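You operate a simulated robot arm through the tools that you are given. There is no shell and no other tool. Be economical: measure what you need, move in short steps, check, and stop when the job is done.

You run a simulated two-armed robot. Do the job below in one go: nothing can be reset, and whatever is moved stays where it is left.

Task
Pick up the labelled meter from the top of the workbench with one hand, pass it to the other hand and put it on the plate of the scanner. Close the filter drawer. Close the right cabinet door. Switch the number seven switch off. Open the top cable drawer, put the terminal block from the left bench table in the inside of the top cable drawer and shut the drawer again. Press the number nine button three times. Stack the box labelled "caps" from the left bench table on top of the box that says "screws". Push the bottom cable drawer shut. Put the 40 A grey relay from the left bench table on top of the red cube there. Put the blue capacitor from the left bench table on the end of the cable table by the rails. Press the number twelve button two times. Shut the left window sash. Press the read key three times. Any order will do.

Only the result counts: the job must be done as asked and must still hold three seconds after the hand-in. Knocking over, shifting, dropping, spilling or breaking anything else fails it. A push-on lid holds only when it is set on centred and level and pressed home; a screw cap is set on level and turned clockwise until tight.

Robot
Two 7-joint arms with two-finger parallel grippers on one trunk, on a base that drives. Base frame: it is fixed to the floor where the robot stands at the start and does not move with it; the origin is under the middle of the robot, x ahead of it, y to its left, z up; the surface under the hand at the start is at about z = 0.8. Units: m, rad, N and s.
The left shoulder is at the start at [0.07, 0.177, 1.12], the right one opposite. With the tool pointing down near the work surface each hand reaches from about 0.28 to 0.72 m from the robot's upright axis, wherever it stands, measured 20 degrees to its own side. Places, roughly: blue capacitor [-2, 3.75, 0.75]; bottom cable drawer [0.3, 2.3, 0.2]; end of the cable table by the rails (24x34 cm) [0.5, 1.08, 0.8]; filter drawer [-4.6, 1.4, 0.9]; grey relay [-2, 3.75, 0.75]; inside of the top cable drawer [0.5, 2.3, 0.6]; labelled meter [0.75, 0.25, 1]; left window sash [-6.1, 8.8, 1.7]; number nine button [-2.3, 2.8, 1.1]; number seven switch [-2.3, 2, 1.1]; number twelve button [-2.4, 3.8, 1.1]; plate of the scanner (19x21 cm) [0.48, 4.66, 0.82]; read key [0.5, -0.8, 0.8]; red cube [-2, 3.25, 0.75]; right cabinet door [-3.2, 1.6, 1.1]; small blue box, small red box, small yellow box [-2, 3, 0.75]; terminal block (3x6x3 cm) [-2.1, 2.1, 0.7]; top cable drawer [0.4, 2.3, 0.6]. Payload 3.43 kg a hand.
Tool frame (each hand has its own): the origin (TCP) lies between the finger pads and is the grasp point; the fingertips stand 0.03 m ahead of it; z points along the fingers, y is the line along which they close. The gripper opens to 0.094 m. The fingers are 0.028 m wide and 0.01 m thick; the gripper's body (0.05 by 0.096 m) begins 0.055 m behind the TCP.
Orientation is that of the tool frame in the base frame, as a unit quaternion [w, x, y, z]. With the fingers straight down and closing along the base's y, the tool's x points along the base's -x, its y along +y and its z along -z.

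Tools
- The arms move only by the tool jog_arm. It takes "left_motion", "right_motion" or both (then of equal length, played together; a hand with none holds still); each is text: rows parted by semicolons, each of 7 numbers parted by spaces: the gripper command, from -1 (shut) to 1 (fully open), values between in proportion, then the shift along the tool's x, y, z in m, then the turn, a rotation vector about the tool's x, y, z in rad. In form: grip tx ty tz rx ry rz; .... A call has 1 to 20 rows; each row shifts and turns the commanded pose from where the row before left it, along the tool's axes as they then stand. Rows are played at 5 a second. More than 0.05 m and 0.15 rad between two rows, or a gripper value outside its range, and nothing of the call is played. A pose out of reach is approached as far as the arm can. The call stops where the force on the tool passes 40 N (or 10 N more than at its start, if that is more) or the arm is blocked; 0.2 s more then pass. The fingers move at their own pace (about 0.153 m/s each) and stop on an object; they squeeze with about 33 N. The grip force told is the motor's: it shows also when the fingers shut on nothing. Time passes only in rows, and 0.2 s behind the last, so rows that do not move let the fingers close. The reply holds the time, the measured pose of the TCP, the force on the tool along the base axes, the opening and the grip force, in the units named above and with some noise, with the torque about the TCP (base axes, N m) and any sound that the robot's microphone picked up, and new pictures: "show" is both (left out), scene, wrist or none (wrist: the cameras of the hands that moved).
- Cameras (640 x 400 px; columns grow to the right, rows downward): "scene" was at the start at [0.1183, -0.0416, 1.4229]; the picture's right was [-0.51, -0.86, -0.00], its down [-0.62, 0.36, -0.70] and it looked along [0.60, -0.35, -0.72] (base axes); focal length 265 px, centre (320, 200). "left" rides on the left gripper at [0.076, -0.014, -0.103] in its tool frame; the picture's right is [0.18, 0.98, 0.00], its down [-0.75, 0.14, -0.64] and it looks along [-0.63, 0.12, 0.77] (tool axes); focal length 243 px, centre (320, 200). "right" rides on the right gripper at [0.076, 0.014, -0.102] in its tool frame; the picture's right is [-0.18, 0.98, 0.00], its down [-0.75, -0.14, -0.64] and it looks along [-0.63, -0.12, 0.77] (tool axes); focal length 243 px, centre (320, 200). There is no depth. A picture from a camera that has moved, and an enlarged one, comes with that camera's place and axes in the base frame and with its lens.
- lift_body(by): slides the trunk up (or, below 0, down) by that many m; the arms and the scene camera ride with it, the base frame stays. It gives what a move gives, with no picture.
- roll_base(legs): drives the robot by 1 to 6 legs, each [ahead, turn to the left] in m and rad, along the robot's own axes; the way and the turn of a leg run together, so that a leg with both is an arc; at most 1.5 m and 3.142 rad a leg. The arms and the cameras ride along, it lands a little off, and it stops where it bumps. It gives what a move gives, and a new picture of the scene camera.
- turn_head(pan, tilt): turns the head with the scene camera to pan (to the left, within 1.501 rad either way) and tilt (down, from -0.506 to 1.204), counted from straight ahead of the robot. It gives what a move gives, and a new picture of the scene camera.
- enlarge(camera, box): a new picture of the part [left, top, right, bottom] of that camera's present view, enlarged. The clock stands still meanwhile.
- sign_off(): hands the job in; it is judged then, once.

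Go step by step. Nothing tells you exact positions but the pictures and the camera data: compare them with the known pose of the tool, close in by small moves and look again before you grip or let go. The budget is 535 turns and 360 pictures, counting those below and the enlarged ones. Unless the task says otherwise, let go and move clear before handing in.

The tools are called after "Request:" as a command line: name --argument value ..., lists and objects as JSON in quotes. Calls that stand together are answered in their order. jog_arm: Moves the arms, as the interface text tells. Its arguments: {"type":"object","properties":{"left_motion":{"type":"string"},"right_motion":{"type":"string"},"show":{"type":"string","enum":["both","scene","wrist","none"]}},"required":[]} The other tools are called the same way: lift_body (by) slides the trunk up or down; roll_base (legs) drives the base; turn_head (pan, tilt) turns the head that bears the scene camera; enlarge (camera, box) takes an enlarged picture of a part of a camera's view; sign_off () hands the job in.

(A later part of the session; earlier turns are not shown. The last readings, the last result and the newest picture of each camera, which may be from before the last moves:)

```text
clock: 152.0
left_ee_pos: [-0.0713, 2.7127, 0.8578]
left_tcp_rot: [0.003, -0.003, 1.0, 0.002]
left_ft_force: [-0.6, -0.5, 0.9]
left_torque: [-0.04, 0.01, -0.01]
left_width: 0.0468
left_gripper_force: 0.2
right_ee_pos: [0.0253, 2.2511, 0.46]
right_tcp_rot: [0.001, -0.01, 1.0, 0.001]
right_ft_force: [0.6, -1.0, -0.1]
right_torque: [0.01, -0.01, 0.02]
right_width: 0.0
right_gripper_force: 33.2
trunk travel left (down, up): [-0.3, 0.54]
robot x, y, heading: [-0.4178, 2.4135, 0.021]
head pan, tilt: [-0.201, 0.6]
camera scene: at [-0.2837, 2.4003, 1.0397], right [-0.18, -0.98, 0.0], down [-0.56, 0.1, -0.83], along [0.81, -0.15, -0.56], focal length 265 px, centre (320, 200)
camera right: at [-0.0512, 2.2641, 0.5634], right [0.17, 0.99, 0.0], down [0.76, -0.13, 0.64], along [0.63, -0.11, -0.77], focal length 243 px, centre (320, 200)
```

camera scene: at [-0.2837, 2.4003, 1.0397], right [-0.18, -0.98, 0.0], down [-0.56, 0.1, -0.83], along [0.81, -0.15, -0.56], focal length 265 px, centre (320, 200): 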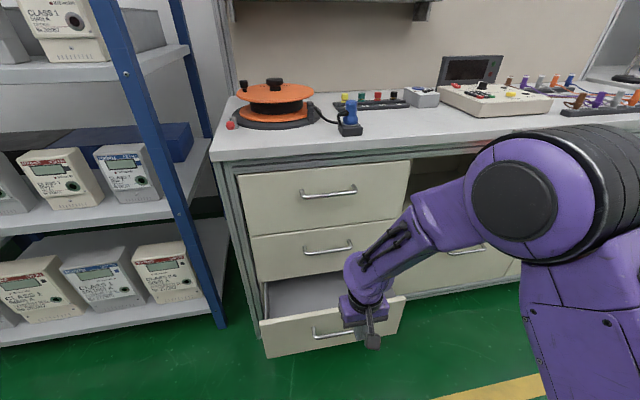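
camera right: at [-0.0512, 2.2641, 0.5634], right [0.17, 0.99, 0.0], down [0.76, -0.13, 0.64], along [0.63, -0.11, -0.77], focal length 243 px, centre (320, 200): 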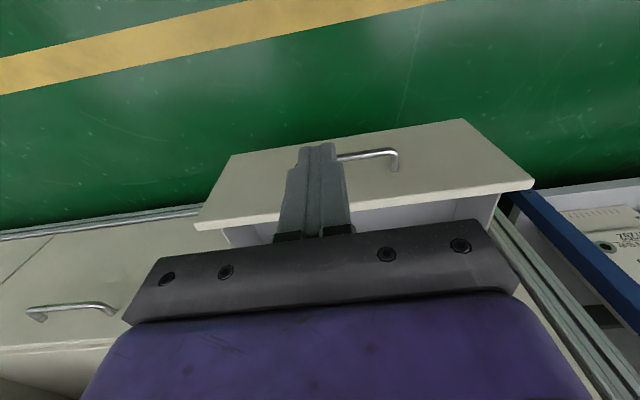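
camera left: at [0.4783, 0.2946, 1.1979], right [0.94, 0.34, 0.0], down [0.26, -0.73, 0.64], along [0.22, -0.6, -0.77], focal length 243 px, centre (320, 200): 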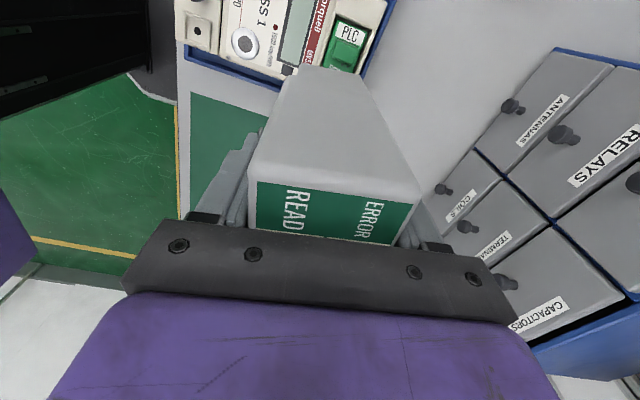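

The panel top is at z ≈ 0.31, front at x ≈ 0.17, centre at y ≈ 2.285. I'll lower a bit more and push forward.

Request:
lift_body --by -0.2

Request:
jog_arm --right_motion "-1 0 0.03 0 0 0 0; -1 -0.04 0 0 0 0 0; -1 -0.04 0 0 0 0 0; -1 -0.03 0 0 0 0 0; -1 -0.02 0 0 0 0 0; -1 -0.02 0 0 0 0 0; -1 0 0 0 0 0 0"

```text
clock: 154.2
left_ee_pos: [-0.0709, 2.7114, 0.6572]
left_tcp_rot: [0.002, -0.003, 1.0, 0.002]
left_ft_force: [-0.7, -0.8, 0.0]
left_torque: [-0.01, 0.01, 0.01]
left_width: 0.0469
left_gripper_force: 0.1
right_ee_pos: [0.0263, 2.2507, 0.2585]
right_tcp_rot: [0.0, -0.009, 1.0, 0.0]
right_ft_force: [0.1, 0.1, -0.1]
right_torque: [-0.03, 0.03, 0.02]
right_width: 0.0001
right_gripper_force: 33.2
trunk travel left (down, up): [-0.1, 0.74]
robot x, y, heading: [-0.4173, 2.4216, 0.017]
head pan, tilt: [-0.201, 0.6]
```

```text
clock: 155.8
left_ee_pos: [-0.0725, 2.7121, 0.6574]
left_tcp_rot: [0.003, -0.002, 1.0, 0.002]
left_ft_force: [0.1, 0.4, -0.6]
left_torque: [0.01, -0.01, 0.05]
left_width: 0.0469
left_gripper_force: 0.1
right_ee_pos: [0.1769, 2.2826, 0.2616]
right_tcp_rot: [0.0, -0.009, 1.0, 0.0]
right_ft_force: [0.2, 0.3, -0.8]
right_torque: [-0.03, -0.01, -0.01]
right_width: 0.0
right_gripper_force: 32.7
trunk travel left (down, up): [-0.1, 0.74]
robot x, y, heading: [-0.4209, 2.4166, 0.015]
head pan, tilt: [-0.201, 0.6]
camera scene: at [-0.2836, 2.4003, 0.8397], right [-0.18, -0.98, 0.0], down [-0.56, 0.1, -0.82], along [0.81, -0.15, -0.57], focal length 265 px, centre (320, 200)
camera right: at [0.0992, 2.2966, 0.365], right [0.17, 0.99, 0.0], down [0.76, -0.13, 0.64], along [0.63, -0.11, -0.77], focal length 243 px, centre (320, 200)
```

scene: 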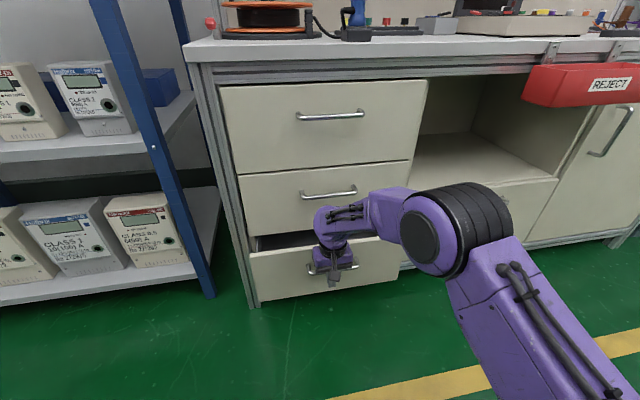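
right: 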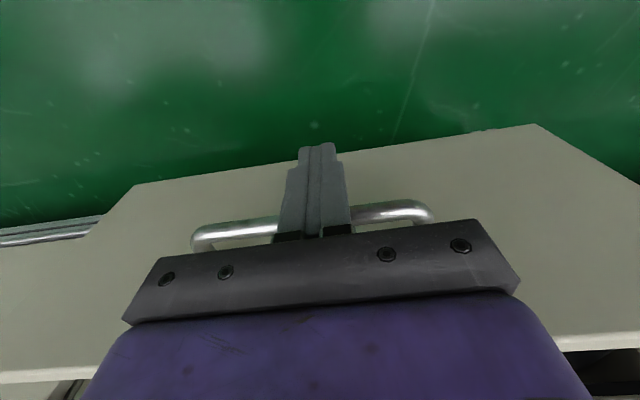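

Request:
jog_arm --right_motion "-1 -0.02 0 0 0 0 0; -1 -0.02 0 0 0 0 0; -1 -0.02 0 0 0 0 0; -1 -0.02 0 0 0 0 0; -1 -0.02 0 0 0 0 0; -1 -0.02 0 0 0 0 0; -1 0 0 0 0 0 0"

```text
clock: 157.6
left_ee_pos: [-0.0754, 2.7136, 0.6596]
left_tcp_rot: [0.003, -0.004, 1.0, 0.001]
left_ft_force: [0.5, 0.6, 0.7]
left_torque: [-0.02, -0.04, 0.0]
left_width: 0.0468
left_gripper_force: 0.1
right_ee_pos: [0.2422, 2.2889, 0.223]
right_tcp_rot: [-0.033, -0.017, 0.999, -0.002]
right_ft_force: [1.6, 0.8, -0.4]
right_torque: [-0.02, 0.05, 0.0]
right_width: 0.0001
right_gripper_force: 33.0
right hand out of reach, approached as far as the arm can: row 5, 6
trunk travel left (down, up): [-0.1, 0.74]
robot x, y, heading: [-0.4191, 2.4149, 0.009]
head pan, tilt: [-0.201, 0.6]
stopped in row 7 (right hand): the arm was blocked; the commanded pose is now the measured one
camera scene: at [-0.2869, 2.3999, 0.8418], right [-0.19, -0.98, 0.0], down [-0.55, 0.11, -0.83], along [0.81, -0.16, -0.56], focal length 265 px, centre (320, 200)
camera right: at [0.1728, 2.3012, 0.3322], right [0.15, 0.99, -0.02], down [0.8, -0.11, 0.59], along [0.58, -0.1, -0.81], focal length 243 px, centre (320, 200)
```

scene: 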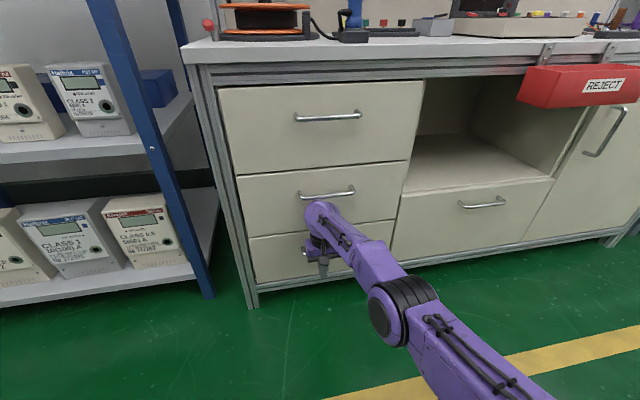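
right: 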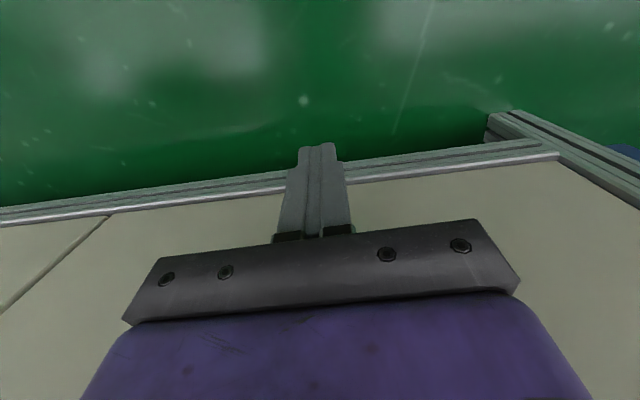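

Request:
enlarge --camera "scene" --box '[190, 140, 440, 310]'

```text
2.35 times, centred on (315, 225) of scene
camera zoom: at [-0.2869, 2.3999, 0.8418], right [-0.19, -0.98, 0.0], down [-0.55, 0.11, -0.83], along [0.81, -0.16, -0.56], focal length 624 px, centre (332, 141)
```

zoom: 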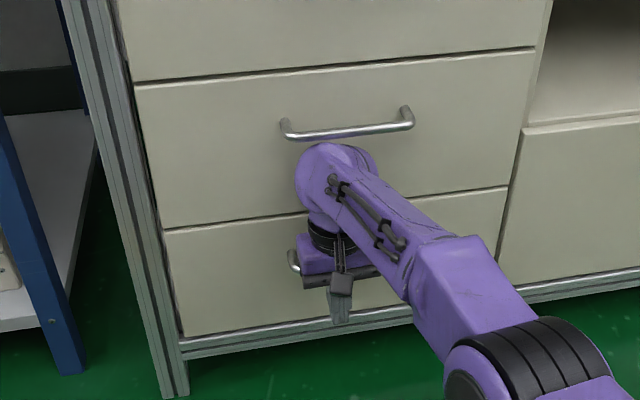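

It looks flush. I'll back the hand off and check the drawer unobstructed.

Request:
jog_arm --right_motion "-1 0.03 0 0 0 -0.066 0.02; -1 0.04 0 -0.01 0 0 0; -1 0.04 0 -0.02 0 0 0; -1 0.04 -0.02 -0.02 0 0 0; -1 0.03 -0.04 0 0 0 0; -1 0 -0.04 0 0 0 0; -1 0 -0.04 0 0 0 0; -1 0 0 0 0 0 0" --show "scene"

```text
clock: 159.4
left_ee_pos: [-0.0741, 2.7129, 0.6574]
left_tcp_rot: [0.002, -0.003, 1.0, 0.003]
left_ft_force: [0.0, 0.9, 0.5]
left_torque: [0.01, 0.01, -0.02]
left_width: 0.0475
left_gripper_force: 0.1
right_ee_pos: [0.0667, 2.1436, 0.2737]
right_tcp_rot: [0.0, -0.005, 1.0, -0.002]
right_ft_force: [-0.8, -0.4, -0.3]
right_torque: [0.04, -0.01, 0.0]
right_width: 0.0
right_gripper_force: 32.8
trunk travel left (down, up): [-0.1, 0.74]
robot x, y, heading: [-0.4212, 2.4193, 0.012]
head pan, tilt: [-0.201, 0.6]
camera scene: at [-0.2859, 2.3991, 0.8397], right [-0.19, -0.98, 0.0], down [-0.55, 0.11, -0.82], along [0.81, -0.16, -0.57], focal length 265 px, centre (320, 200)
```

scene: 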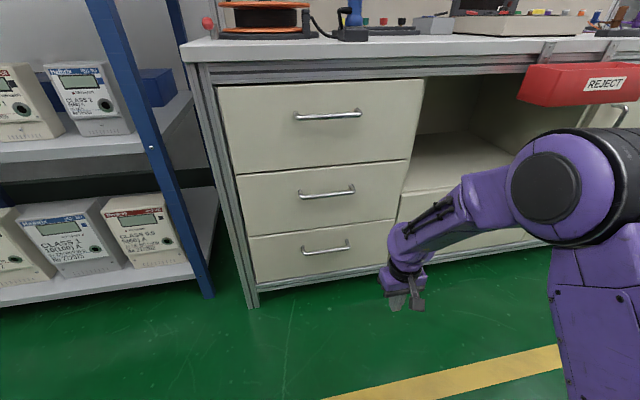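

Request:
enlarge --camera "scene" --box '[210, 140, 420, 300]'

```text
2.50 times, centred on (315, 220) of scene
camera zoom: at [-0.2859, 2.3991, 0.8397], right [-0.19, -0.98, 0.0], down [-0.55, 0.11, -0.82], along [0.81, -0.16, -0.57], focal length 663 px, centre (332, 150)
```

zoom: 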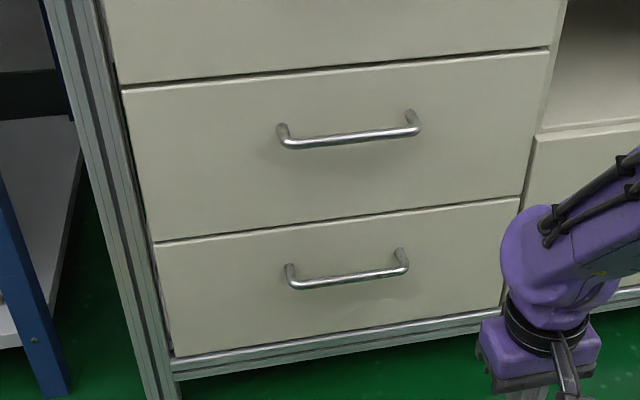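

The bottom drawer is flush. I'll raise the trunk and turn round to face the left bench.

Request:
lift_body --by 0.3

Request:
lift_body --by 0.3

Request:
jog_arm --right_motion "0 0 0 -0.05 0 0 0; 0 0 0 -0.05 0 0 0; 0 0 0 -0.05 0 0 0; 0 0 0 -0.05 0 0 0; 0 0 0 -0.05 0 0 0; 0 0 0 0 0 0 0" --show "none"

Request:
roll_base --legs '[[0, 3.13]]'

Request:
turn_head --pan 0.0 --tilt 0.45

```text
clock: 162.4
left_ee_pos: [-0.0741, 2.7118, 0.9571]
left_tcp_rot: [0.002, -0.002, 1.0, 0.002]
left_ft_force: [-1.2, 0.7, 1.2]
left_torque: [0.01, -0.01, 0.02]
left_width: 0.047
left_gripper_force: 0.0
right_ee_pos: [0.0676, 2.1441, 0.5755]
right_tcp_rot: [0.001, -0.006, 1.0, -0.001]
right_ft_force: [-0.1, 1.2, -0.2]
right_torque: [0.0, 0.01, -0.02]
right_width: 0.0002
right_gripper_force: 33.0
trunk travel left (down, up): [-0.4, 0.44]
robot x, y, heading: [-0.4216, 2.4134, 0.014]
head pan, tilt: [-0.201, 0.6]
```

```text
clock: 165.4
left_ee_pos: [-0.0738, 2.7115, 1.2567]
left_tcp_rot: [0.001, -0.002, 1.0, 0.002]
left_ft_force: [-0.5, 0.9, -0.2]
left_torque: [-0.03, -0.04, -0.04]
left_width: 0.047
left_gripper_force: 0.0
right_ee_pos: [0.0669, 2.1442, 0.8745]
right_tcp_rot: [-0.001, -0.005, 1.0, -0.002]
right_ft_force: [-0.6, 0.5, -0.4]
right_torque: [0.04, 0.02, -0.02]
right_width: 0.0
right_gripper_force: 32.6
trunk travel left (down, up): [-0.7, 0.14]
robot x, y, heading: [-0.4201, 2.4142, 0.011]
head pan, tilt: [-0.201, 0.6]
```

```text
clock: 166.8
left_ee_pos: [-0.0725, 2.7115, 1.2576]
left_tcp_rot: [0.002, -0.002, 1.0, 0.003]
left_ft_force: [-0.2, 0.8, 1.2]
left_torque: [0.01, 0.02, 0.0]
left_width: 0.0469
left_gripper_force: 0.1
right_ee_pos: [0.0662, 2.1454, 1.1253]
right_tcp_rot: [-0.001, -0.005, 1.0, -0.002]
right_ft_force: [-0.3, -0.6, -0.2]
right_torque: [0.01, 0.02, 0.01]
right_width: 0.047
right_gripper_force: 0.1
trunk travel left (down, up): [-0.7, 0.14]
robot x, y, heading: [-0.4256, 2.413, 0.012]
head pan, tilt: [-0.201, 0.6]
```

```text
clock: 174.6
left_ee_pos: [-0.767, 2.1168, 1.2578]
left_tcp_rot: [0.003, 1.0, 0.006, -0.003]
left_ft_force: [-0.2, -0.1, -0.2]
left_torque: [0.01, -0.03, 0.0]
left_width: 0.0467
left_gripper_force: 0.1
right_ee_pos: [-0.9098, 2.6817, 1.1235]
right_tcp_rot: [-0.002, 1.0, 0.009, 0.0]
right_ft_force: [0.0, 0.4, -0.7]
right_torque: [-0.02, 0.01, -0.01]
right_width: 0.0469
right_gripper_force: 0.1
trunk travel left (down, up): [-0.7, 0.14]
robot x, y, heading: [-0.4244, 2.419, -3.125]
head pan, tilt: [-0.201, 0.6]
camera scene: at [-0.5598, 2.4306, 1.4397], right [0.18, 0.98, 0.0], down [0.56, -0.1, -0.83], along [-0.81, 0.15, -0.57], focal length 265 px, centre (320, 200)
```

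scene: 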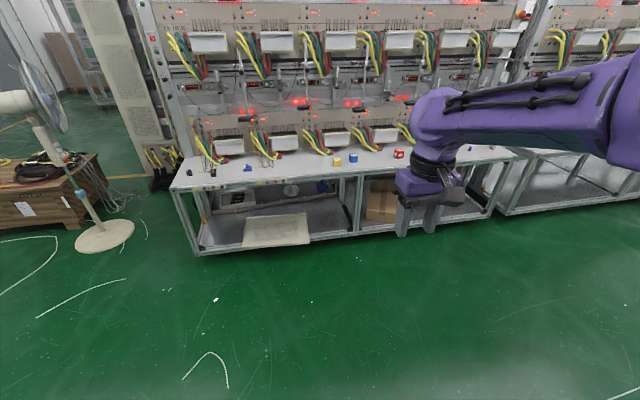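

```text
clock: 175.3
left_ee_pos: [-0.7663, 2.1168, 1.258]
left_tcp_rot: [0.003, 1.0, 0.006, -0.002]
left_ft_force: [-0.3, 0.8, 0.4]
left_torque: [0.01, 0.01, 0.0]
left_width: 0.0468
left_gripper_force: 0.1
right_ee_pos: [-0.9095, 2.6809, 1.124]
right_tcp_rot: [-0.002, 1.0, 0.009, 0.0]
right_ft_force: [0.9, -0.4, -0.3]
right_torque: [0.01, -0.01, 0.03]
right_width: 0.0467
right_gripper_force: 0.0
trunk travel left (down, up): [-0.7, 0.14]
robot x, y, heading: [-0.4206, 2.4149, -3.124]
head pan, tilt: [0.0, 0.45]
camera scene: at [-0.5648, 2.4128, 1.4532], right [-0.02, 1.0, 0.0], down [0.44, 0.01, -0.9], along [-0.9, -0.02, -0.44], focal length 265 px, centre (320, 200)
```

scene: 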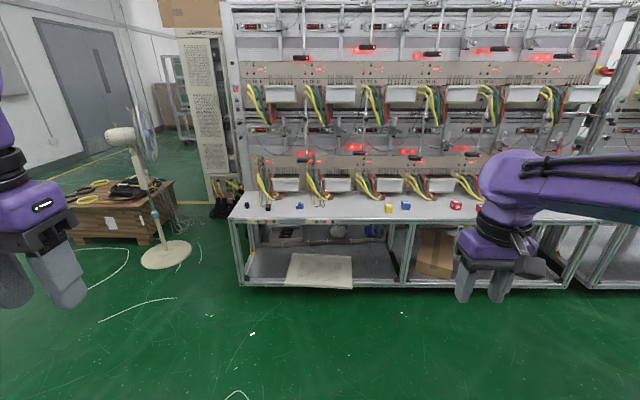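

The left bench's table front is at x ≈ -1.76. I'll approach and look closely.

Request:
roll_base --legs '[[0.9, 0]]'

Request:
turn_head --pan 0.0 --tilt 0.5

```text
clock: 180.0
left_ee_pos: [-1.6549, 2.1048, 1.258]
left_tcp_rot: [0.003, 1.0, 0.004, -0.002]
left_ft_force: [0.2, -0.4, -0.3]
left_torque: [0.0, 0.0, 0.05]
left_width: 0.0468
left_gripper_force: 0.1
right_ee_pos: [-1.7934, 2.6688, 1.1249]
right_tcp_rot: [-0.002, 1.0, 0.006, 0.0]
right_ft_force: [-0.4, 0.0, -0.3]
right_torque: [0.04, 0.0, -0.01]
right_width: 0.0472
right_gripper_force: 0.0
trunk travel left (down, up): [-0.7, 0.14]
robot x, y, heading: [-1.3053, 2.4027, -3.127]
head pan, tilt: [0.0, 0.45]
camera scene: at [-1.4509, 2.3995, 1.4533], right [-0.01, 1.0, 0.0], down [0.44, 0.01, -0.9], along [-0.9, -0.01, -0.44], focal length 265 px, centre (320, 200)
```

scene: 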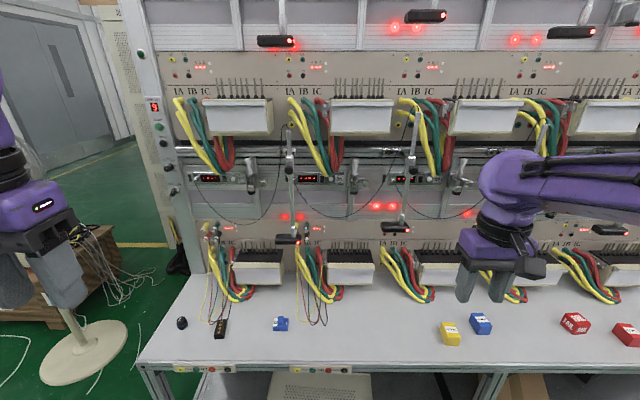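

```text
clock: 180.6
left_ee_pos: [-1.654, 2.1053, 1.2586]
left_tcp_rot: [0.002, 1.0, 0.005, -0.003]
left_ft_force: [0.2, -0.9, 0.3]
left_torque: [-0.02, 0.02, 0.02]
left_width: 0.0473
left_gripper_force: 0.1
right_ee_pos: [-1.7947, 2.6693, 1.1233]
right_tcp_rot: [-0.002, 1.0, 0.006, -0.001]
right_ft_force: [-0.9, -0.9, 0.3]
right_torque: [0.0, 0.01, -0.02]
right_width: 0.0469
right_gripper_force: 0.0
trunk travel left (down, up): [-0.7, 0.14]
robot x, y, heading: [-1.3073, 2.4019, -3.13]
head pan, tilt: [0.0, 0.499]
camera scene: at [-1.4505, 2.3995, 1.4488], right [-0.01, 1.0, 0.0], down [0.48, 0.01, -0.88], along [-0.88, -0.01, -0.48], focal length 265 px, centre (320, 200)
```

scene: 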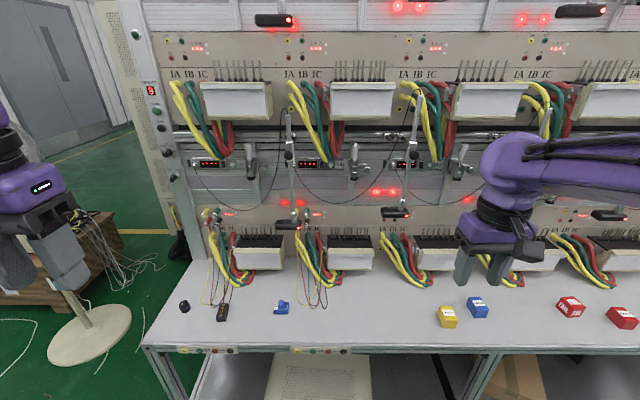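

Request:
enlarge --camera "scene" --box '[130, 40, 330, 165]'

Request:
enlarge --camera "scene" --box '[160, 130, 400, 280]'

Request:
enlarge --camera "scene" --box '[140, 270, 340, 395]'

```text
3.20 times, centred on (230, 102) of scene
camera zoom: at [-1.4505, 2.3995, 1.4488], right [-0.01, 1.0, 0.0], down [0.48, 0.01, -0.88], along [-0.88, -0.01, -0.48], focal length 848 px, centre (608, 512)
```

zoom: 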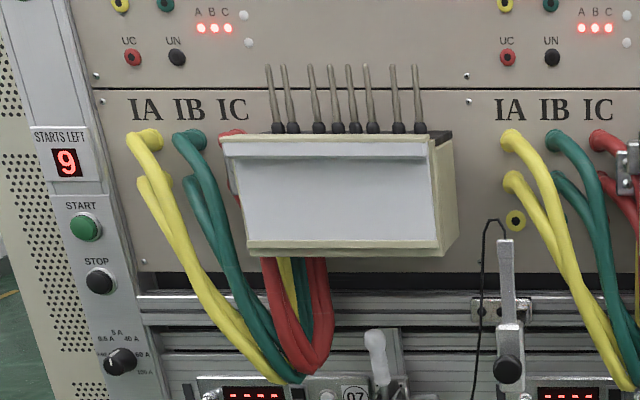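

```text
2.67 times, centred on (280, 205) of scene
camera zoom: at [-1.4505, 2.3995, 1.4488], right [-0.01, 1.0, 0.0], down [0.48, 0.01, -0.88], along [-0.88, -0.01, -0.48], focal length 707 px, centre (427, 187)
```

zoom: 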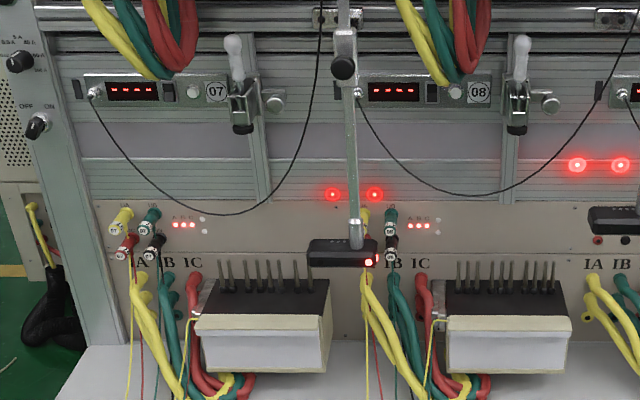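

```text
3.20 times, centred on (240, 332) of scene
camera zoom: at [-1.4505, 2.3995, 1.4488], right [-0.01, 1.0, 0.0], down [0.48, 0.01, -0.88], along [-0.88, -0.01, -0.48], focal length 848 px, centre (576, -224)
```

zoom: 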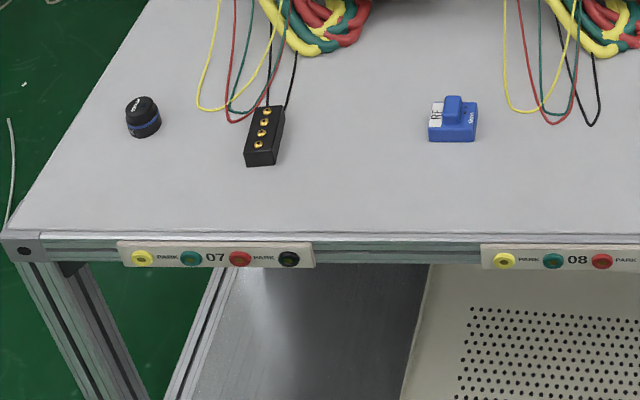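

Request:
enlarge --camera "scene" --box '[170, 280, 300, 350]'

Request:
enlarge --camera "scene" --box '[190, 140, 290, 200]'

```text
4.92 times, centred on (235, 315) of scene
camera zoom: at [-1.4505, 2.3995, 1.4488], right [-0.01, 1.0, 0.0], down [0.48, 0.01, -0.88], along [-0.88, -0.01, -0.48], focal length 1305 px, centre (738, -366)
```

zoom: 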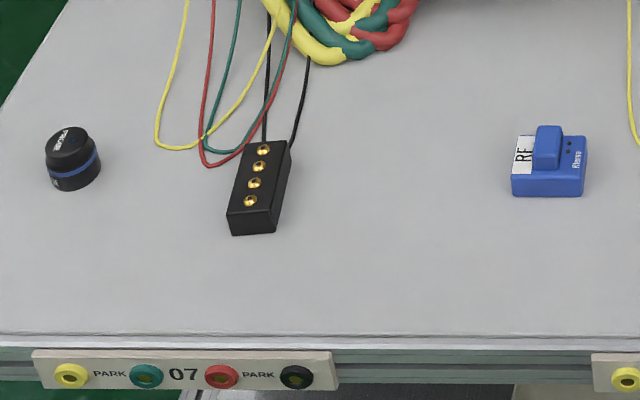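

```text
6.40 times, centred on (240, 170) of scene
camera zoom: at [-1.4505, 2.3995, 1.4488], right [-0.01, 1.0, 0.0], down [0.48, 0.01, -0.88], along [-0.88, -0.01, -0.48], focal length 1696 px, centre (832, 392)
```

zoom: 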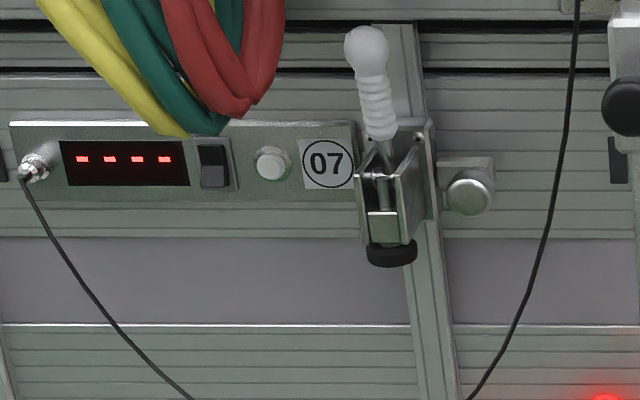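

Each station has a display, a rocker switch and a white button: 07's rocker is at about (-2.3, 2.06, 1.12). The black block with four screws at (-1.985, 2.106) is the terminal block. I'll edge closer and point the left hand forward at switch 07.

Request:
roll_base --legs '[[0.14, 0]]'

Request:
jog_arm --left_motion "-1 0 0 0.03 0 0 0; -1 0 0 0.03 0 -0.15 0; -1 0 0 0.03 0 -0.15 0; -1 0 0 0.03 0 -0.15 0; -1 0 0 0 0 -0.15 0; -1 0 0 0 0 -0.15 0; -1 0 0 0 0 -0.15 0; -1 0 0 0 0 -0.15 0; -1 0 0 0 0 -0.15 0; -1 0 0 0 0 -0.15 0; -1 0 0 0 0 -0.15 0; -1 0 0 0 0 -0.1 0; -1 0 0 0 0 0 0"

```text
clock: 181.9
left_ee_pos: [-1.793, 2.1027, 1.258]
left_tcp_rot: [0.003, 1.0, 0.005, -0.003]
left_ft_force: [0.6, 0.6, 0.4]
left_torque: [0.03, 0.05, 0.01]
left_width: 0.047
left_gripper_force: 0.1
right_ee_pos: [-1.9336, 2.6665, 1.1252]
right_tcp_rot: [-0.001, 1.0, 0.007, -0.001]
right_ft_force: [-0.1, 0.5, 0.3]
right_torque: [0.01, 0.04, 0.02]
right_width: 0.0469
right_gripper_force: 0.1
trunk travel left (down, up): [-0.7, 0.14]
robot x, y, heading: [-1.4485, 2.3986, -3.126]
head pan, tilt: [0.0, 0.499]
camera scene: at [-1.5883, 2.3975, 1.449], right [-0.01, 1.0, 0.0], down [0.48, 0.01, -0.88], along [-0.88, -0.01, -0.48], focal length 265 px, centre (320, 200)
```

scene: 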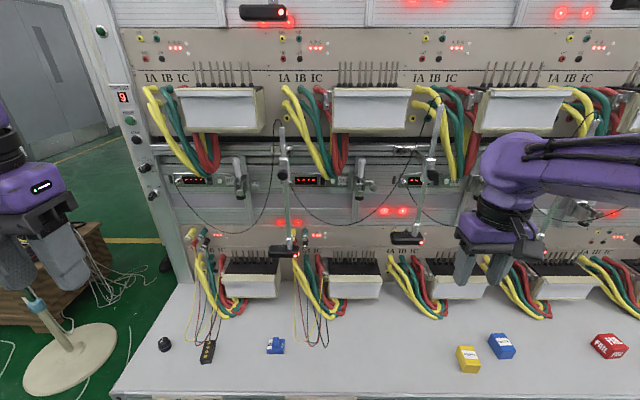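

```text
clock: 184.7
left_ee_pos: [-1.917, 2.06, 1.2282]
left_tcp_rot: [-0.005, -0.695, -0.002, 0.719]
left_ft_force: [-0.4, -0.6, 0.1]
left_torque: [-0.03, -0.02, 0.02]
left_width: 0.0
left_gripper_force: 33.3
left hand out of reach, approached as far as the arm can: row 6, 7, 8, 9, 10, 11, 12
right_ee_pos: [-1.9347, 2.6672, 1.1237]
right_tcp_rot: [-0.001, 1.0, 0.007, 0.0]
right_ft_force: [1.1, 0.6, 0.0]
right_torque: [-0.01, 0.02, 0.01]
right_width: 0.0469
right_gripper_force: 0.0
trunk travel left (down, up): [-0.7, 0.14]
robot x, y, heading: [-1.4456, 2.4013, -3.129]
head pan, tilt: [0.0, 0.499]
camera scene: at [-1.59, 2.3975, 1.4488], right [-0.01, 1.0, 0.0], down [0.48, 0.01, -0.88], along [-0.88, -0.01, -0.48], focal length 265 px, centre (320, 200)
camera left: at [-1.8172, 2.0751, 1.1502], right [0.0, -0.98, -0.18], down [0.67, -0.13, 0.73], along [-0.74, -0.12, 0.66], focal length 243 px, centre (320, 200)
```

scene: 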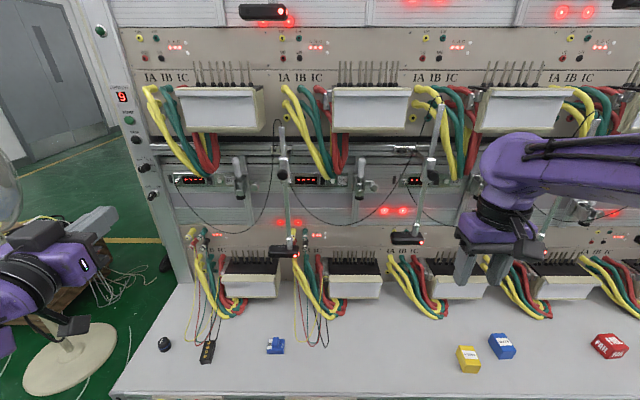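
left: 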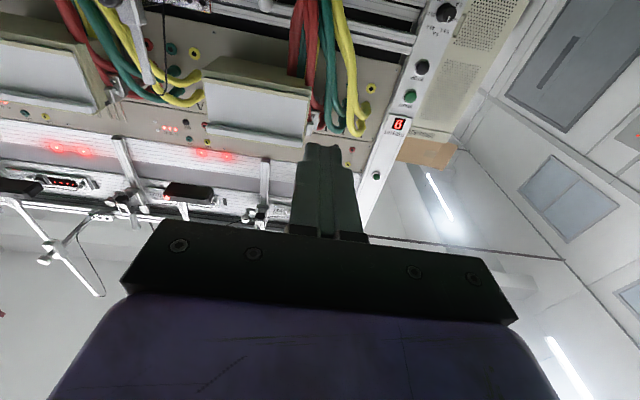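

The hand points forward now. I'll lower it so the wrist camera can see switch 07.

Request:
jog_arm --left_motion "-1 0.045 0 0 0 0 0; -1 0.045 0 0 0 0 0; -1 0.045 0 0 0 0 0; -1 0.045 0 0 0 0 0; -1 0 0 0 0 0 0" --show "wrist"

Request:
enlarge --camera "left" --box '[240, 30, 400, 130]'

```text
clock: 185.9
left_ee_pos: [-1.9395, 2.0512, 1.0501]
left_tcp_rot: [-0.006, -0.695, -0.002, 0.719]
left_ft_force: [0.3, 0.0, -0.5]
left_torque: [0.02, -0.03, 0.01]
left_width: 0.0001
left_gripper_force: 32.9
left hand out of reach, approached as far as the arm can: row 1, 2
right_ee_pos: [-1.9356, 2.6665, 1.1241]
right_tcp_rot: [-0.002, 1.0, 0.007, 0.0]
right_ft_force: [-1.1, 0.9, -0.1]
right_torque: [0.02, 0.01, 0.0]
right_width: 0.0469
right_gripper_force: 0.1
trunk travel left (down, up): [-0.7, 0.14]
robot x, y, heading: [-1.4481, 2.3967, -3.13]
head pan, tilt: [0.0, 0.499]
camera left: at [-1.8403, 2.0669, 0.9719], right [0.0, -0.98, -0.18], down [0.67, -0.13, 0.73], along [-0.74, -0.12, 0.66], focal length 243 px, centre (320, 200)
```

left: 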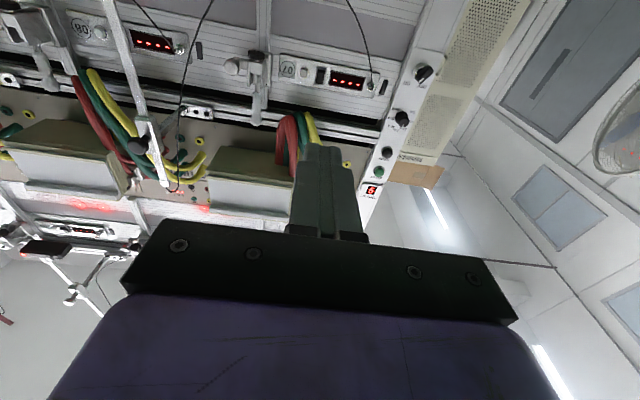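

```text
4.00 times, centred on (320, 80) of left
camera zoom: at [-1.8403, 2.0669, 0.9719], right [0.0, -0.98, -0.18], down [0.67, -0.13, 0.73], along [-0.74, -0.12, 0.66], focal length 970 px, centre (320, 680)
```

zoom: 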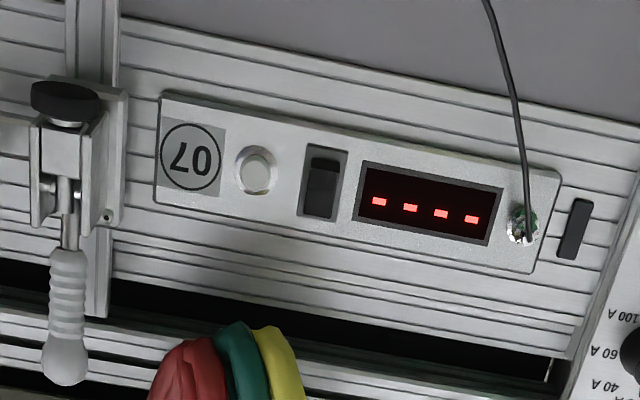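

Request:
enlarge --camera "left" --box '[308, 60, 340, 90]'

Request:
enlarge --camera "scene" --box '[200, 160, 260, 200]'

Request:
enlarge --camera "scene" --box '[285, 160, 425, 215]'

```text
13.33 times, centred on (324, 75) of left
camera zoom: at [-1.8403, 2.0669, 0.9719], right [0.0, -0.98, -0.18], down [0.67, -0.13, 0.73], along [-0.74, -0.12, 0.66], focal length 3235 px, centre (267, 1867)
```

zoom: 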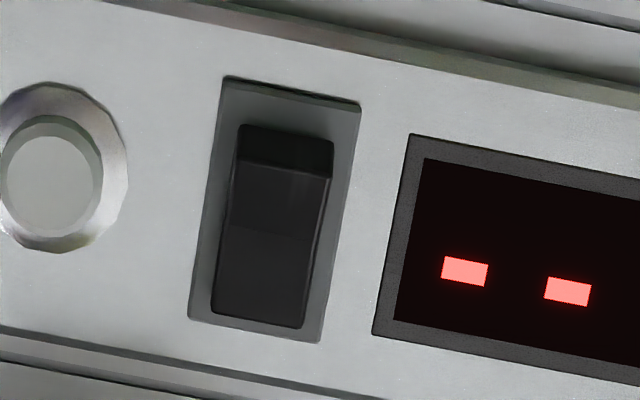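

```text
10.00 times, centred on (230, 180) of scene
camera zoom: at [-1.5899, 2.3976, 1.4488], right [-0.01, 1.0, 0.0], down [0.48, 0.01, -0.88], along [-0.88, -0.01, -0.48], focal length 2650 px, centre (1220, 400)
```

zoom: 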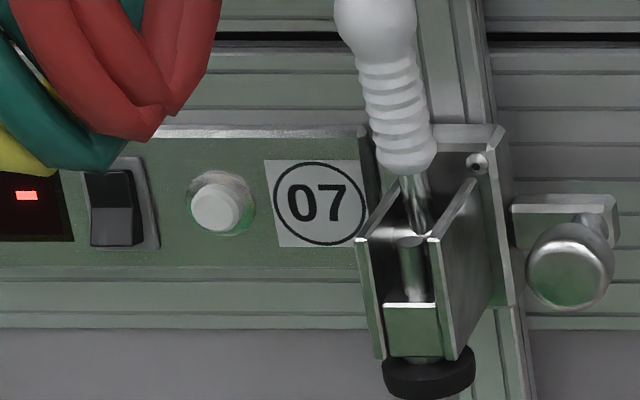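

```text
4.57 times, centred on (355, 188) of scene
camera zoom: at [-1.5899, 2.3976, 1.4488], right [-0.01, 1.0, 0.0], down [0.48, 0.01, -0.88], along [-0.88, -0.01, -0.48], focal length 1212 px, centre (160, 257)
```

zoom: 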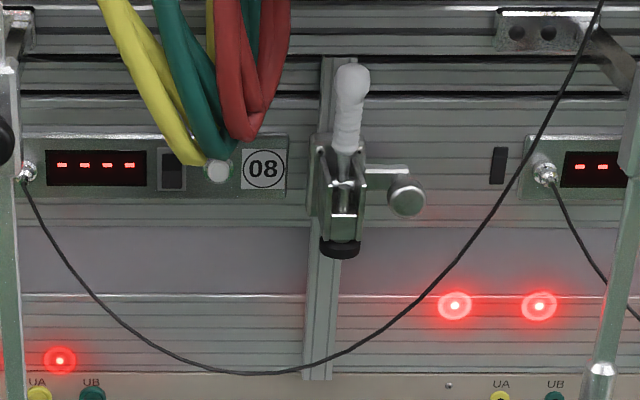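

The rocker's lower end protrudes (top pressed in, same as the other live stations), so pressing its lower end switches it off. I'll approach: tip target about (-2.338, 2.043, 1.093).

Request:
jog_arm --left_motion "-1 -0.02 0.004 0.03 0 0 0; -1 -0.02 0.004 0.04 0 0 0; -1 0 0 0.05 0 0 0; -1 0 0 0.05 0 0 0; -1 0 0 0.05 0 0 0; -1 0 0 0.05 0 0 0; -1 0 0 0 0 0 0"

```text
clock: 187.5
left_ee_pos: [-2.0344, 1.9822, 1.142]
left_tcp_rot: [-0.005, -0.695, -0.002, 0.719]
left_ft_force: [0.1, -0.4, 0.2]
left_torque: [-0.01, 0.0, -0.01]
left_width: 0.0
left_gripper_force: 33.1
left hand out of reach, approached as far as the arm can: row 2, 3, 4, 5, 6
right_ee_pos: [-1.9345, 2.6682, 1.1243]
right_tcp_rot: [-0.002, 1.0, 0.007, -0.001]
right_ft_force: [-0.2, -0.1, 0.1]
right_torque: [0.01, -0.01, 0.0]
right_width: 0.0471
right_gripper_force: 0.1
trunk travel left (down, up): [-0.7, 0.14]
robot x, y, heading: [-1.4468, 2.4048, -3.127]
head pan, tilt: [0.0, 0.499]
camera scene: at [-1.5902, 2.3973, 1.4488], right [-0.01, 1.0, 0.0], down [0.48, 0.01, -0.88], along [-0.88, -0.01, -0.48], focal length 265 px, centre (320, 200)
camera left: at [-1.9344, 1.997, 1.0631], right [0.0, -0.98, -0.18], down [0.67, -0.13, 0.73], along [-0.74, -0.12, 0.66], focal length 243 px, centre (320, 200)
```

scene: 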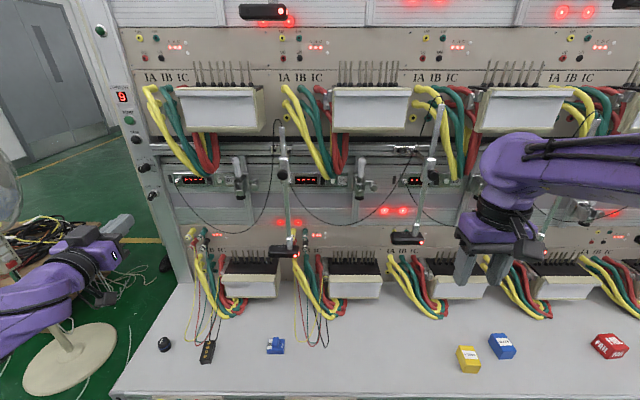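
left: 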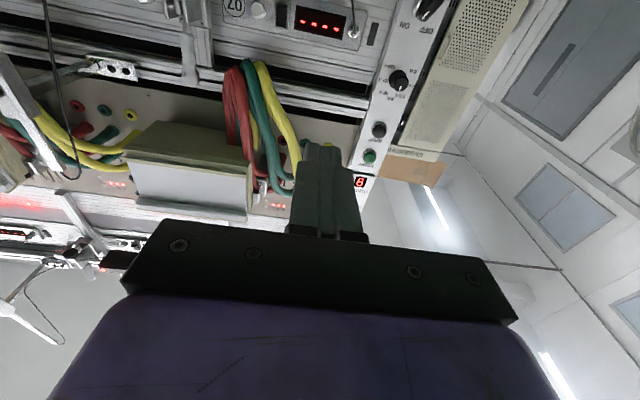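

The arm can't reach well from this offset. I'll retract the hand and re-park the base so the left shoulder lines up with station 07.

Request:
jog_arm --left_motion "-1 0 0 -0.04 0 0 0; -1 0 0 -0.04 0 0.15 0; -1 0 0 -0.02 0 0.15 0; -1 0 0 -0.02 0 0.15 0; -1 0 0 0 0 0.15 0; -1 0 0 0 0 0.15 0; -1 0 0 0 0 0.15 0; -1 0 0 0 0 0.15 0; -1 0 0 0 0 0.15 0; -1 0 0 0 0 0.15 0; -1 0 0 0 0 0.15 0; -1 0 0 0 0 0.1 0; -1 0 0 0 0 0 0" --show "none"

Request:
roll_base --legs '[[-0.3, 0], [0, 1.571], [0.18, 0], [0, -1.571], [0.2, 0]]'

```text
clock: 190.3
left_ee_pos: [-1.9169, 1.9818, 1.1465]
left_tcp_rot: [0.001, 1.0, 0.005, -0.002]
left_ft_force: [0.6, -0.4, -0.6]
left_torque: [-0.01, 0.01, -0.02]
left_width: 0.0
left_gripper_force: 32.9
right_ee_pos: [-1.9357, 2.6669, 1.1241]
right_tcp_rot: [-0.001, 1.0, 0.007, -0.001]
right_ft_force: [0.7, 0.3, -0.2]
right_torque: [0.05, -0.02, 0.01]
right_width: 0.0468
right_gripper_force: 0.1
trunk travel left (down, up): [-0.7, 0.14]
robot x, y, heading: [-1.4522, 2.4018, -3.129]
head pan, tilt: [0.0, 0.499]
```

```text
clock: 202.2
left_ee_pos: [-1.8244, 1.8126, 1.1467]
left_tcp_rot: [0.003, 1.0, -0.001, -0.004]
left_ft_force: [0.2, -0.6, -0.2]
left_torque: [0.03, 0.01, -0.03]
left_width: 0.0
left_gripper_force: 32.7
right_ee_pos: [-1.8344, 2.4969, 1.124]
right_tcp_rot: [-0.001, 1.0, 0.001, -0.001]
right_ft_force: [-0.9, -0.1, 1.5]
right_torque: [0.0, -0.02, 0.01]
right_width: 0.0471
right_gripper_force: 0.1
trunk travel left (down, up): [-0.7, 0.14]
robot x, y, heading: [-1.3516, 2.2228, -3.141]
head pan, tilt: [0.0, 0.499]
camera scene: at [-1.4929, 2.2225, 1.4489], right [0.0, 1.0, 0.0], down [0.48, 0.0, -0.88], along [-0.88, 0.0, -0.48], focal length 265 px, centre (320, 200)
```

scene: 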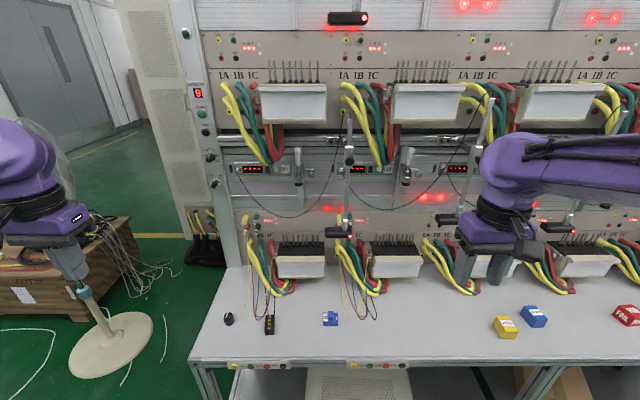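

Heading is square now. I'll bring the left hand in line, drive forward to the edge, then pitch the hand up while advancing.

Request:
jog_arm --left_motion "-1 0 -0.045 0 0 0 0; -1 0 -0.045 0 0 0 0; -1 0 -0.045 0 0 0 0; -1 0 -0.045 0 0 0 0; -1 0 -0.04 0 0 0 0; -1 0 0 0 0 0 0" --show "none"

Request:
roll_base --legs '[[0.14, 0]]'

Request:
jog_arm --left_motion "-1 0 0 0 0 -0.15 0; -1 0 0 0 0 -0.15 0; -1 0 0 0 0 -0.15 0; -1 0 0 0 0 -0.15 0; -1 0 0 0 0 -0.15 0; -1 0 0 0 0 -0.15 0; -1 0 0 0.01 0 -0.15 0; -1 0 0 0.01 0 -0.15 0; -1 0 0 0.01 0 -0.15 0; -1 0 0 0.02 0 -0.15 0; -1 0 0 0 0 -0.07 0; -1 0 0 0 0 0 0"

```text
clock: 203.6
left_ee_pos: [-1.8263, 2.0317, 1.1446]
left_tcp_rot: [0.001, 1.0, -0.001, -0.003]
left_ft_force: [0.1, 0.4, -0.3]
left_torque: [0.02, 0.0, 0.01]
left_width: 0.0
left_gripper_force: 33.0
right_ee_pos: [-1.8351, 2.4957, 1.1236]
right_tcp_rot: [-0.003, 1.0, 0.002, -0.001]
right_ft_force: [0.6, 0.7, 1.1]
right_torque: [0.03, -0.02, 0.02]
right_width: 0.047
right_gripper_force: 0.1
trunk travel left (down, up): [-0.7, 0.14]
robot x, y, heading: [-1.3494, 2.2227, -3.138]
head pan, tilt: [0.0, 0.499]
```

```text
clock: 204.9
left_ee_pos: [-1.9675, 2.0325, 1.1467]
left_tcp_rot: [0.002, 1.0, 0.0, -0.004]
left_ft_force: [-0.4, -0.6, 0.5]
left_torque: [-0.01, 0.0, -0.05]
left_width: 0.0002
left_gripper_force: 33.3
right_ee_pos: [-1.9788, 2.4942, 1.1261]
right_tcp_rot: [-0.001, 1.0, 0.003, -0.002]
right_ft_force: [0.4, 0.2, -0.7]
right_torque: [0.02, 0.01, -0.02]
right_width: 0.0468
right_gripper_force: 0.0
trunk travel left (down, up): [-0.7, 0.14]
robot x, y, heading: [-1.4922, 2.2239, -3.135]
head pan, tilt: [0.0, 0.499]
camera scene: at [-1.6351, 2.2217, 1.449], right [-0.01, 1.0, 0.0], down [0.48, 0.0, -0.88], along [-0.88, 0.0, -0.48], focal length 265 px, centre (320, 200)
```

scene: 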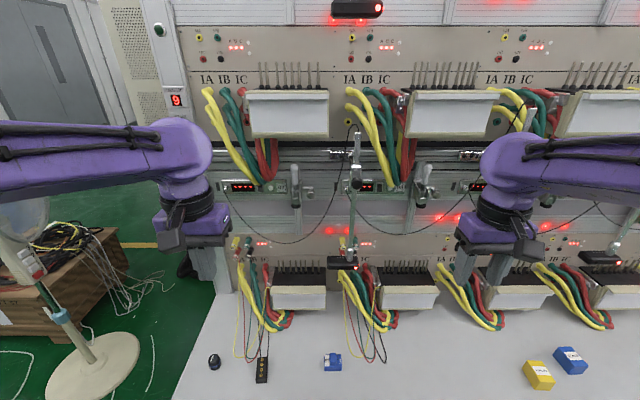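

```text
clock: 207.5
left_ee_pos: [-2.0147, 2.0313, 1.1264]
left_tcp_rot: [-0.003, -0.705, 0.0, 0.709]
left_ft_force: [-0.3, 0.4, -0.3]
left_torque: [0.01, 0.06, -0.01]
left_width: 0.0
left_gripper_force: 33.2
right_ee_pos: [-1.979, 2.4943, 1.1249]
right_tcp_rot: [-0.001, 1.0, 0.002, 0.0]
right_ft_force: [0.2, -0.1, -0.4]
right_torque: [-0.01, -0.01, 0.02]
right_width: 0.0469
right_gripper_force: 0.0
trunk travel left (down, up): [-0.7, 0.14]
robot x, y, heading: [-1.4916, 2.2256, -3.141]
head pan, tilt: [0.0, 0.499]
camera scene: at [-1.6368, 2.2215, 1.4488], right [-0.01, 1.0, 0.0], down [0.48, 0.0, -0.88], along [-0.88, 0.0, -0.48], focal length 265 px, centre (320, 200)
camera left: at [-1.9115, 2.0453, 1.0506], right [0.0, -0.98, -0.18], down [0.65, -0.14, 0.75], along [-0.76, -0.12, 0.64], focal length 243 px, centre (320, 200)
```

scene: 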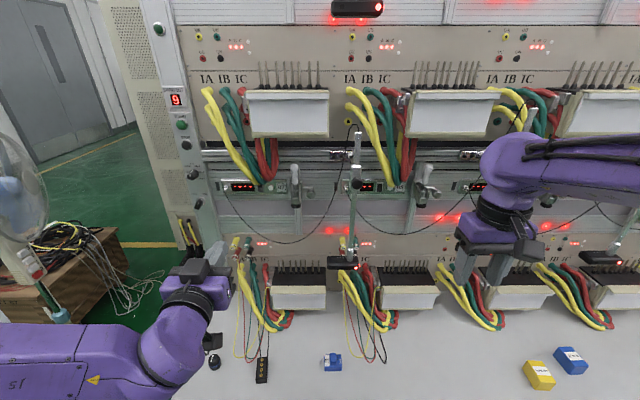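
left: 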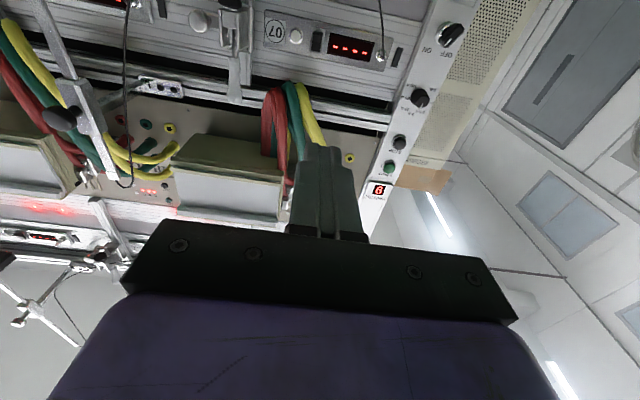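

Good pose. The rocker centre is at about (-2.338, 2.04, 1.106). I'll advance 20 cm, slightly lower.

Request:
jog_arm --left_motion "-1 0.017 -0.005 0.04 0 0 0; -1 0.017 -0.004 0.04 0 0 0; -1 0 0 0.04 0 0 0; -1 0 0 0.04 0 0 0; -1 0 0 0.04 0 0 0; -1 0 0 0 0 0 0"

```text
clock: 208.9
left_ee_pos: [-2.2135, 2.0389, 1.0934]
left_tcp_rot: [-0.002, -0.705, 0.002, 0.709]
left_ft_force: [0.8, -0.4, -0.1]
left_torque: [0.02, -0.02, -0.02]
left_width: 0.0
left_gripper_force: 32.9
right_ee_pos: [-1.9795, 2.495, 1.1246]
right_tcp_rot: [-0.002, 1.0, 0.002, -0.001]
right_ft_force: [0.6, -0.1, -0.4]
right_torque: [0.01, 0.04, -0.02]
right_width: 0.0469
right_gripper_force: 0.2
trunk travel left (down, up): [-0.7, 0.14]
robot x, y, heading: [-1.4918, 2.224, -3.135]
head pan, tilt: [0.0, 0.499]
camera scene: at [-1.636, 2.2213, 1.4489], right [-0.01, 1.0, 0.0], down [0.48, 0.0, -0.88], along [-0.88, 0.0, -0.48], focal length 265 px, centre (320, 200)
camera left: at [-2.1103, 2.0537, 1.018], right [0.0, -0.98, -0.18], down [0.65, -0.14, 0.75], along [-0.76, -0.12, 0.64], focal length 243 px, centre (320, 200)
```

scene: 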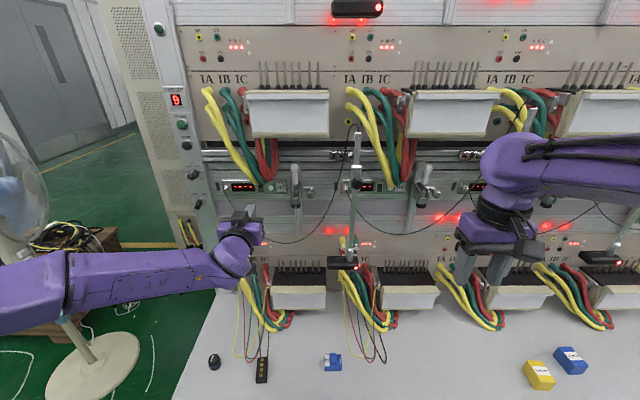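
left: 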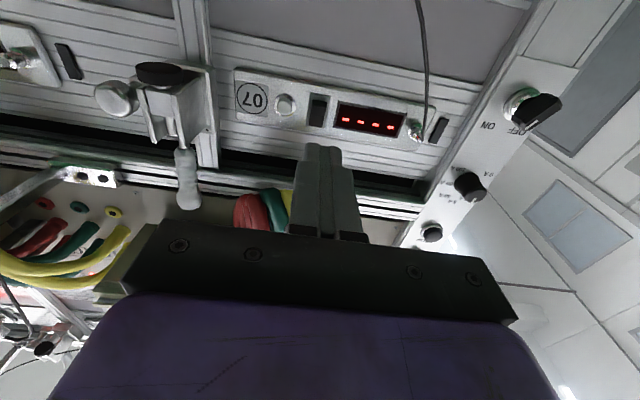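

Lined up. I'll move to within about 2 cm of the rocker.

Request:
jog_arm --left_motion "-1 0 0 0.03 0 0 0; -1 0 0 0.03 0 0 0; -1 0 0 0.015 0 0 0; -1 0 0 0 0 0 0" --show "wrist"

Request:
enlarge --camera "left" --box '[240, 90, 400, 190]'

```text
clock: 209.9
left_ee_pos: [-2.2891, 2.0396, 1.0936]
left_tcp_rot: [-0.001, -0.706, 0.001, 0.708]
left_ft_force: [0.5, -0.4, 0.1]
left_torque: [-0.02, 0.0, -0.02]
left_width: 0.0002
left_gripper_force: 33.0
right_ee_pos: [-1.979, 2.4933, 1.1243]
right_tcp_rot: [-0.001, 1.0, 0.002, -0.001]
right_ft_force: [0.7, -0.1, 0.8]
right_torque: [0.0, 0.0, 0.02]
right_width: 0.047
right_gripper_force: 0.0
trunk travel left (down, up): [-0.7, 0.14]
robot x, y, heading: [-1.4961, 2.222, -3.139]
head pan, tilt: [0.0, 0.499]
camera left: at [-2.1861, 2.0542, 1.0175], right [0.0, -0.98, -0.18], down [0.65, -0.14, 0.75], along [-0.76, -0.12, 0.63], focal length 243 px, centre (320, 200)
```

left: 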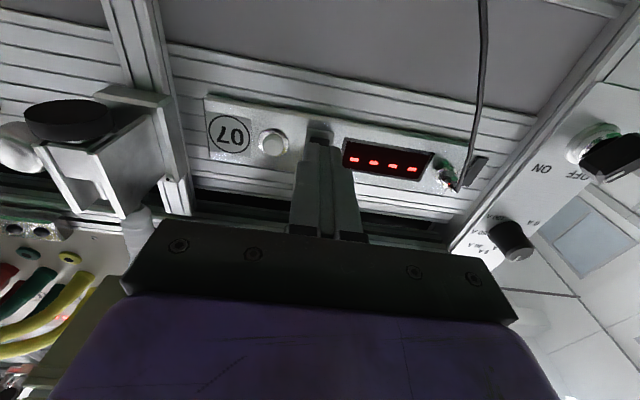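

```text
4.00 times, centred on (320, 140) of left
camera zoom: at [-2.1861, 2.0542, 1.0175], right [0.0, -0.98, -0.18], down [0.65, -0.14, 0.75], along [-0.76, -0.12, 0.63], focal length 970 px, centre (320, 440)
```

zoom: 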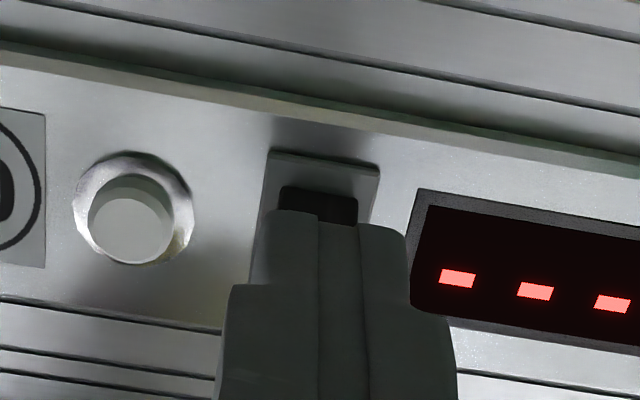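

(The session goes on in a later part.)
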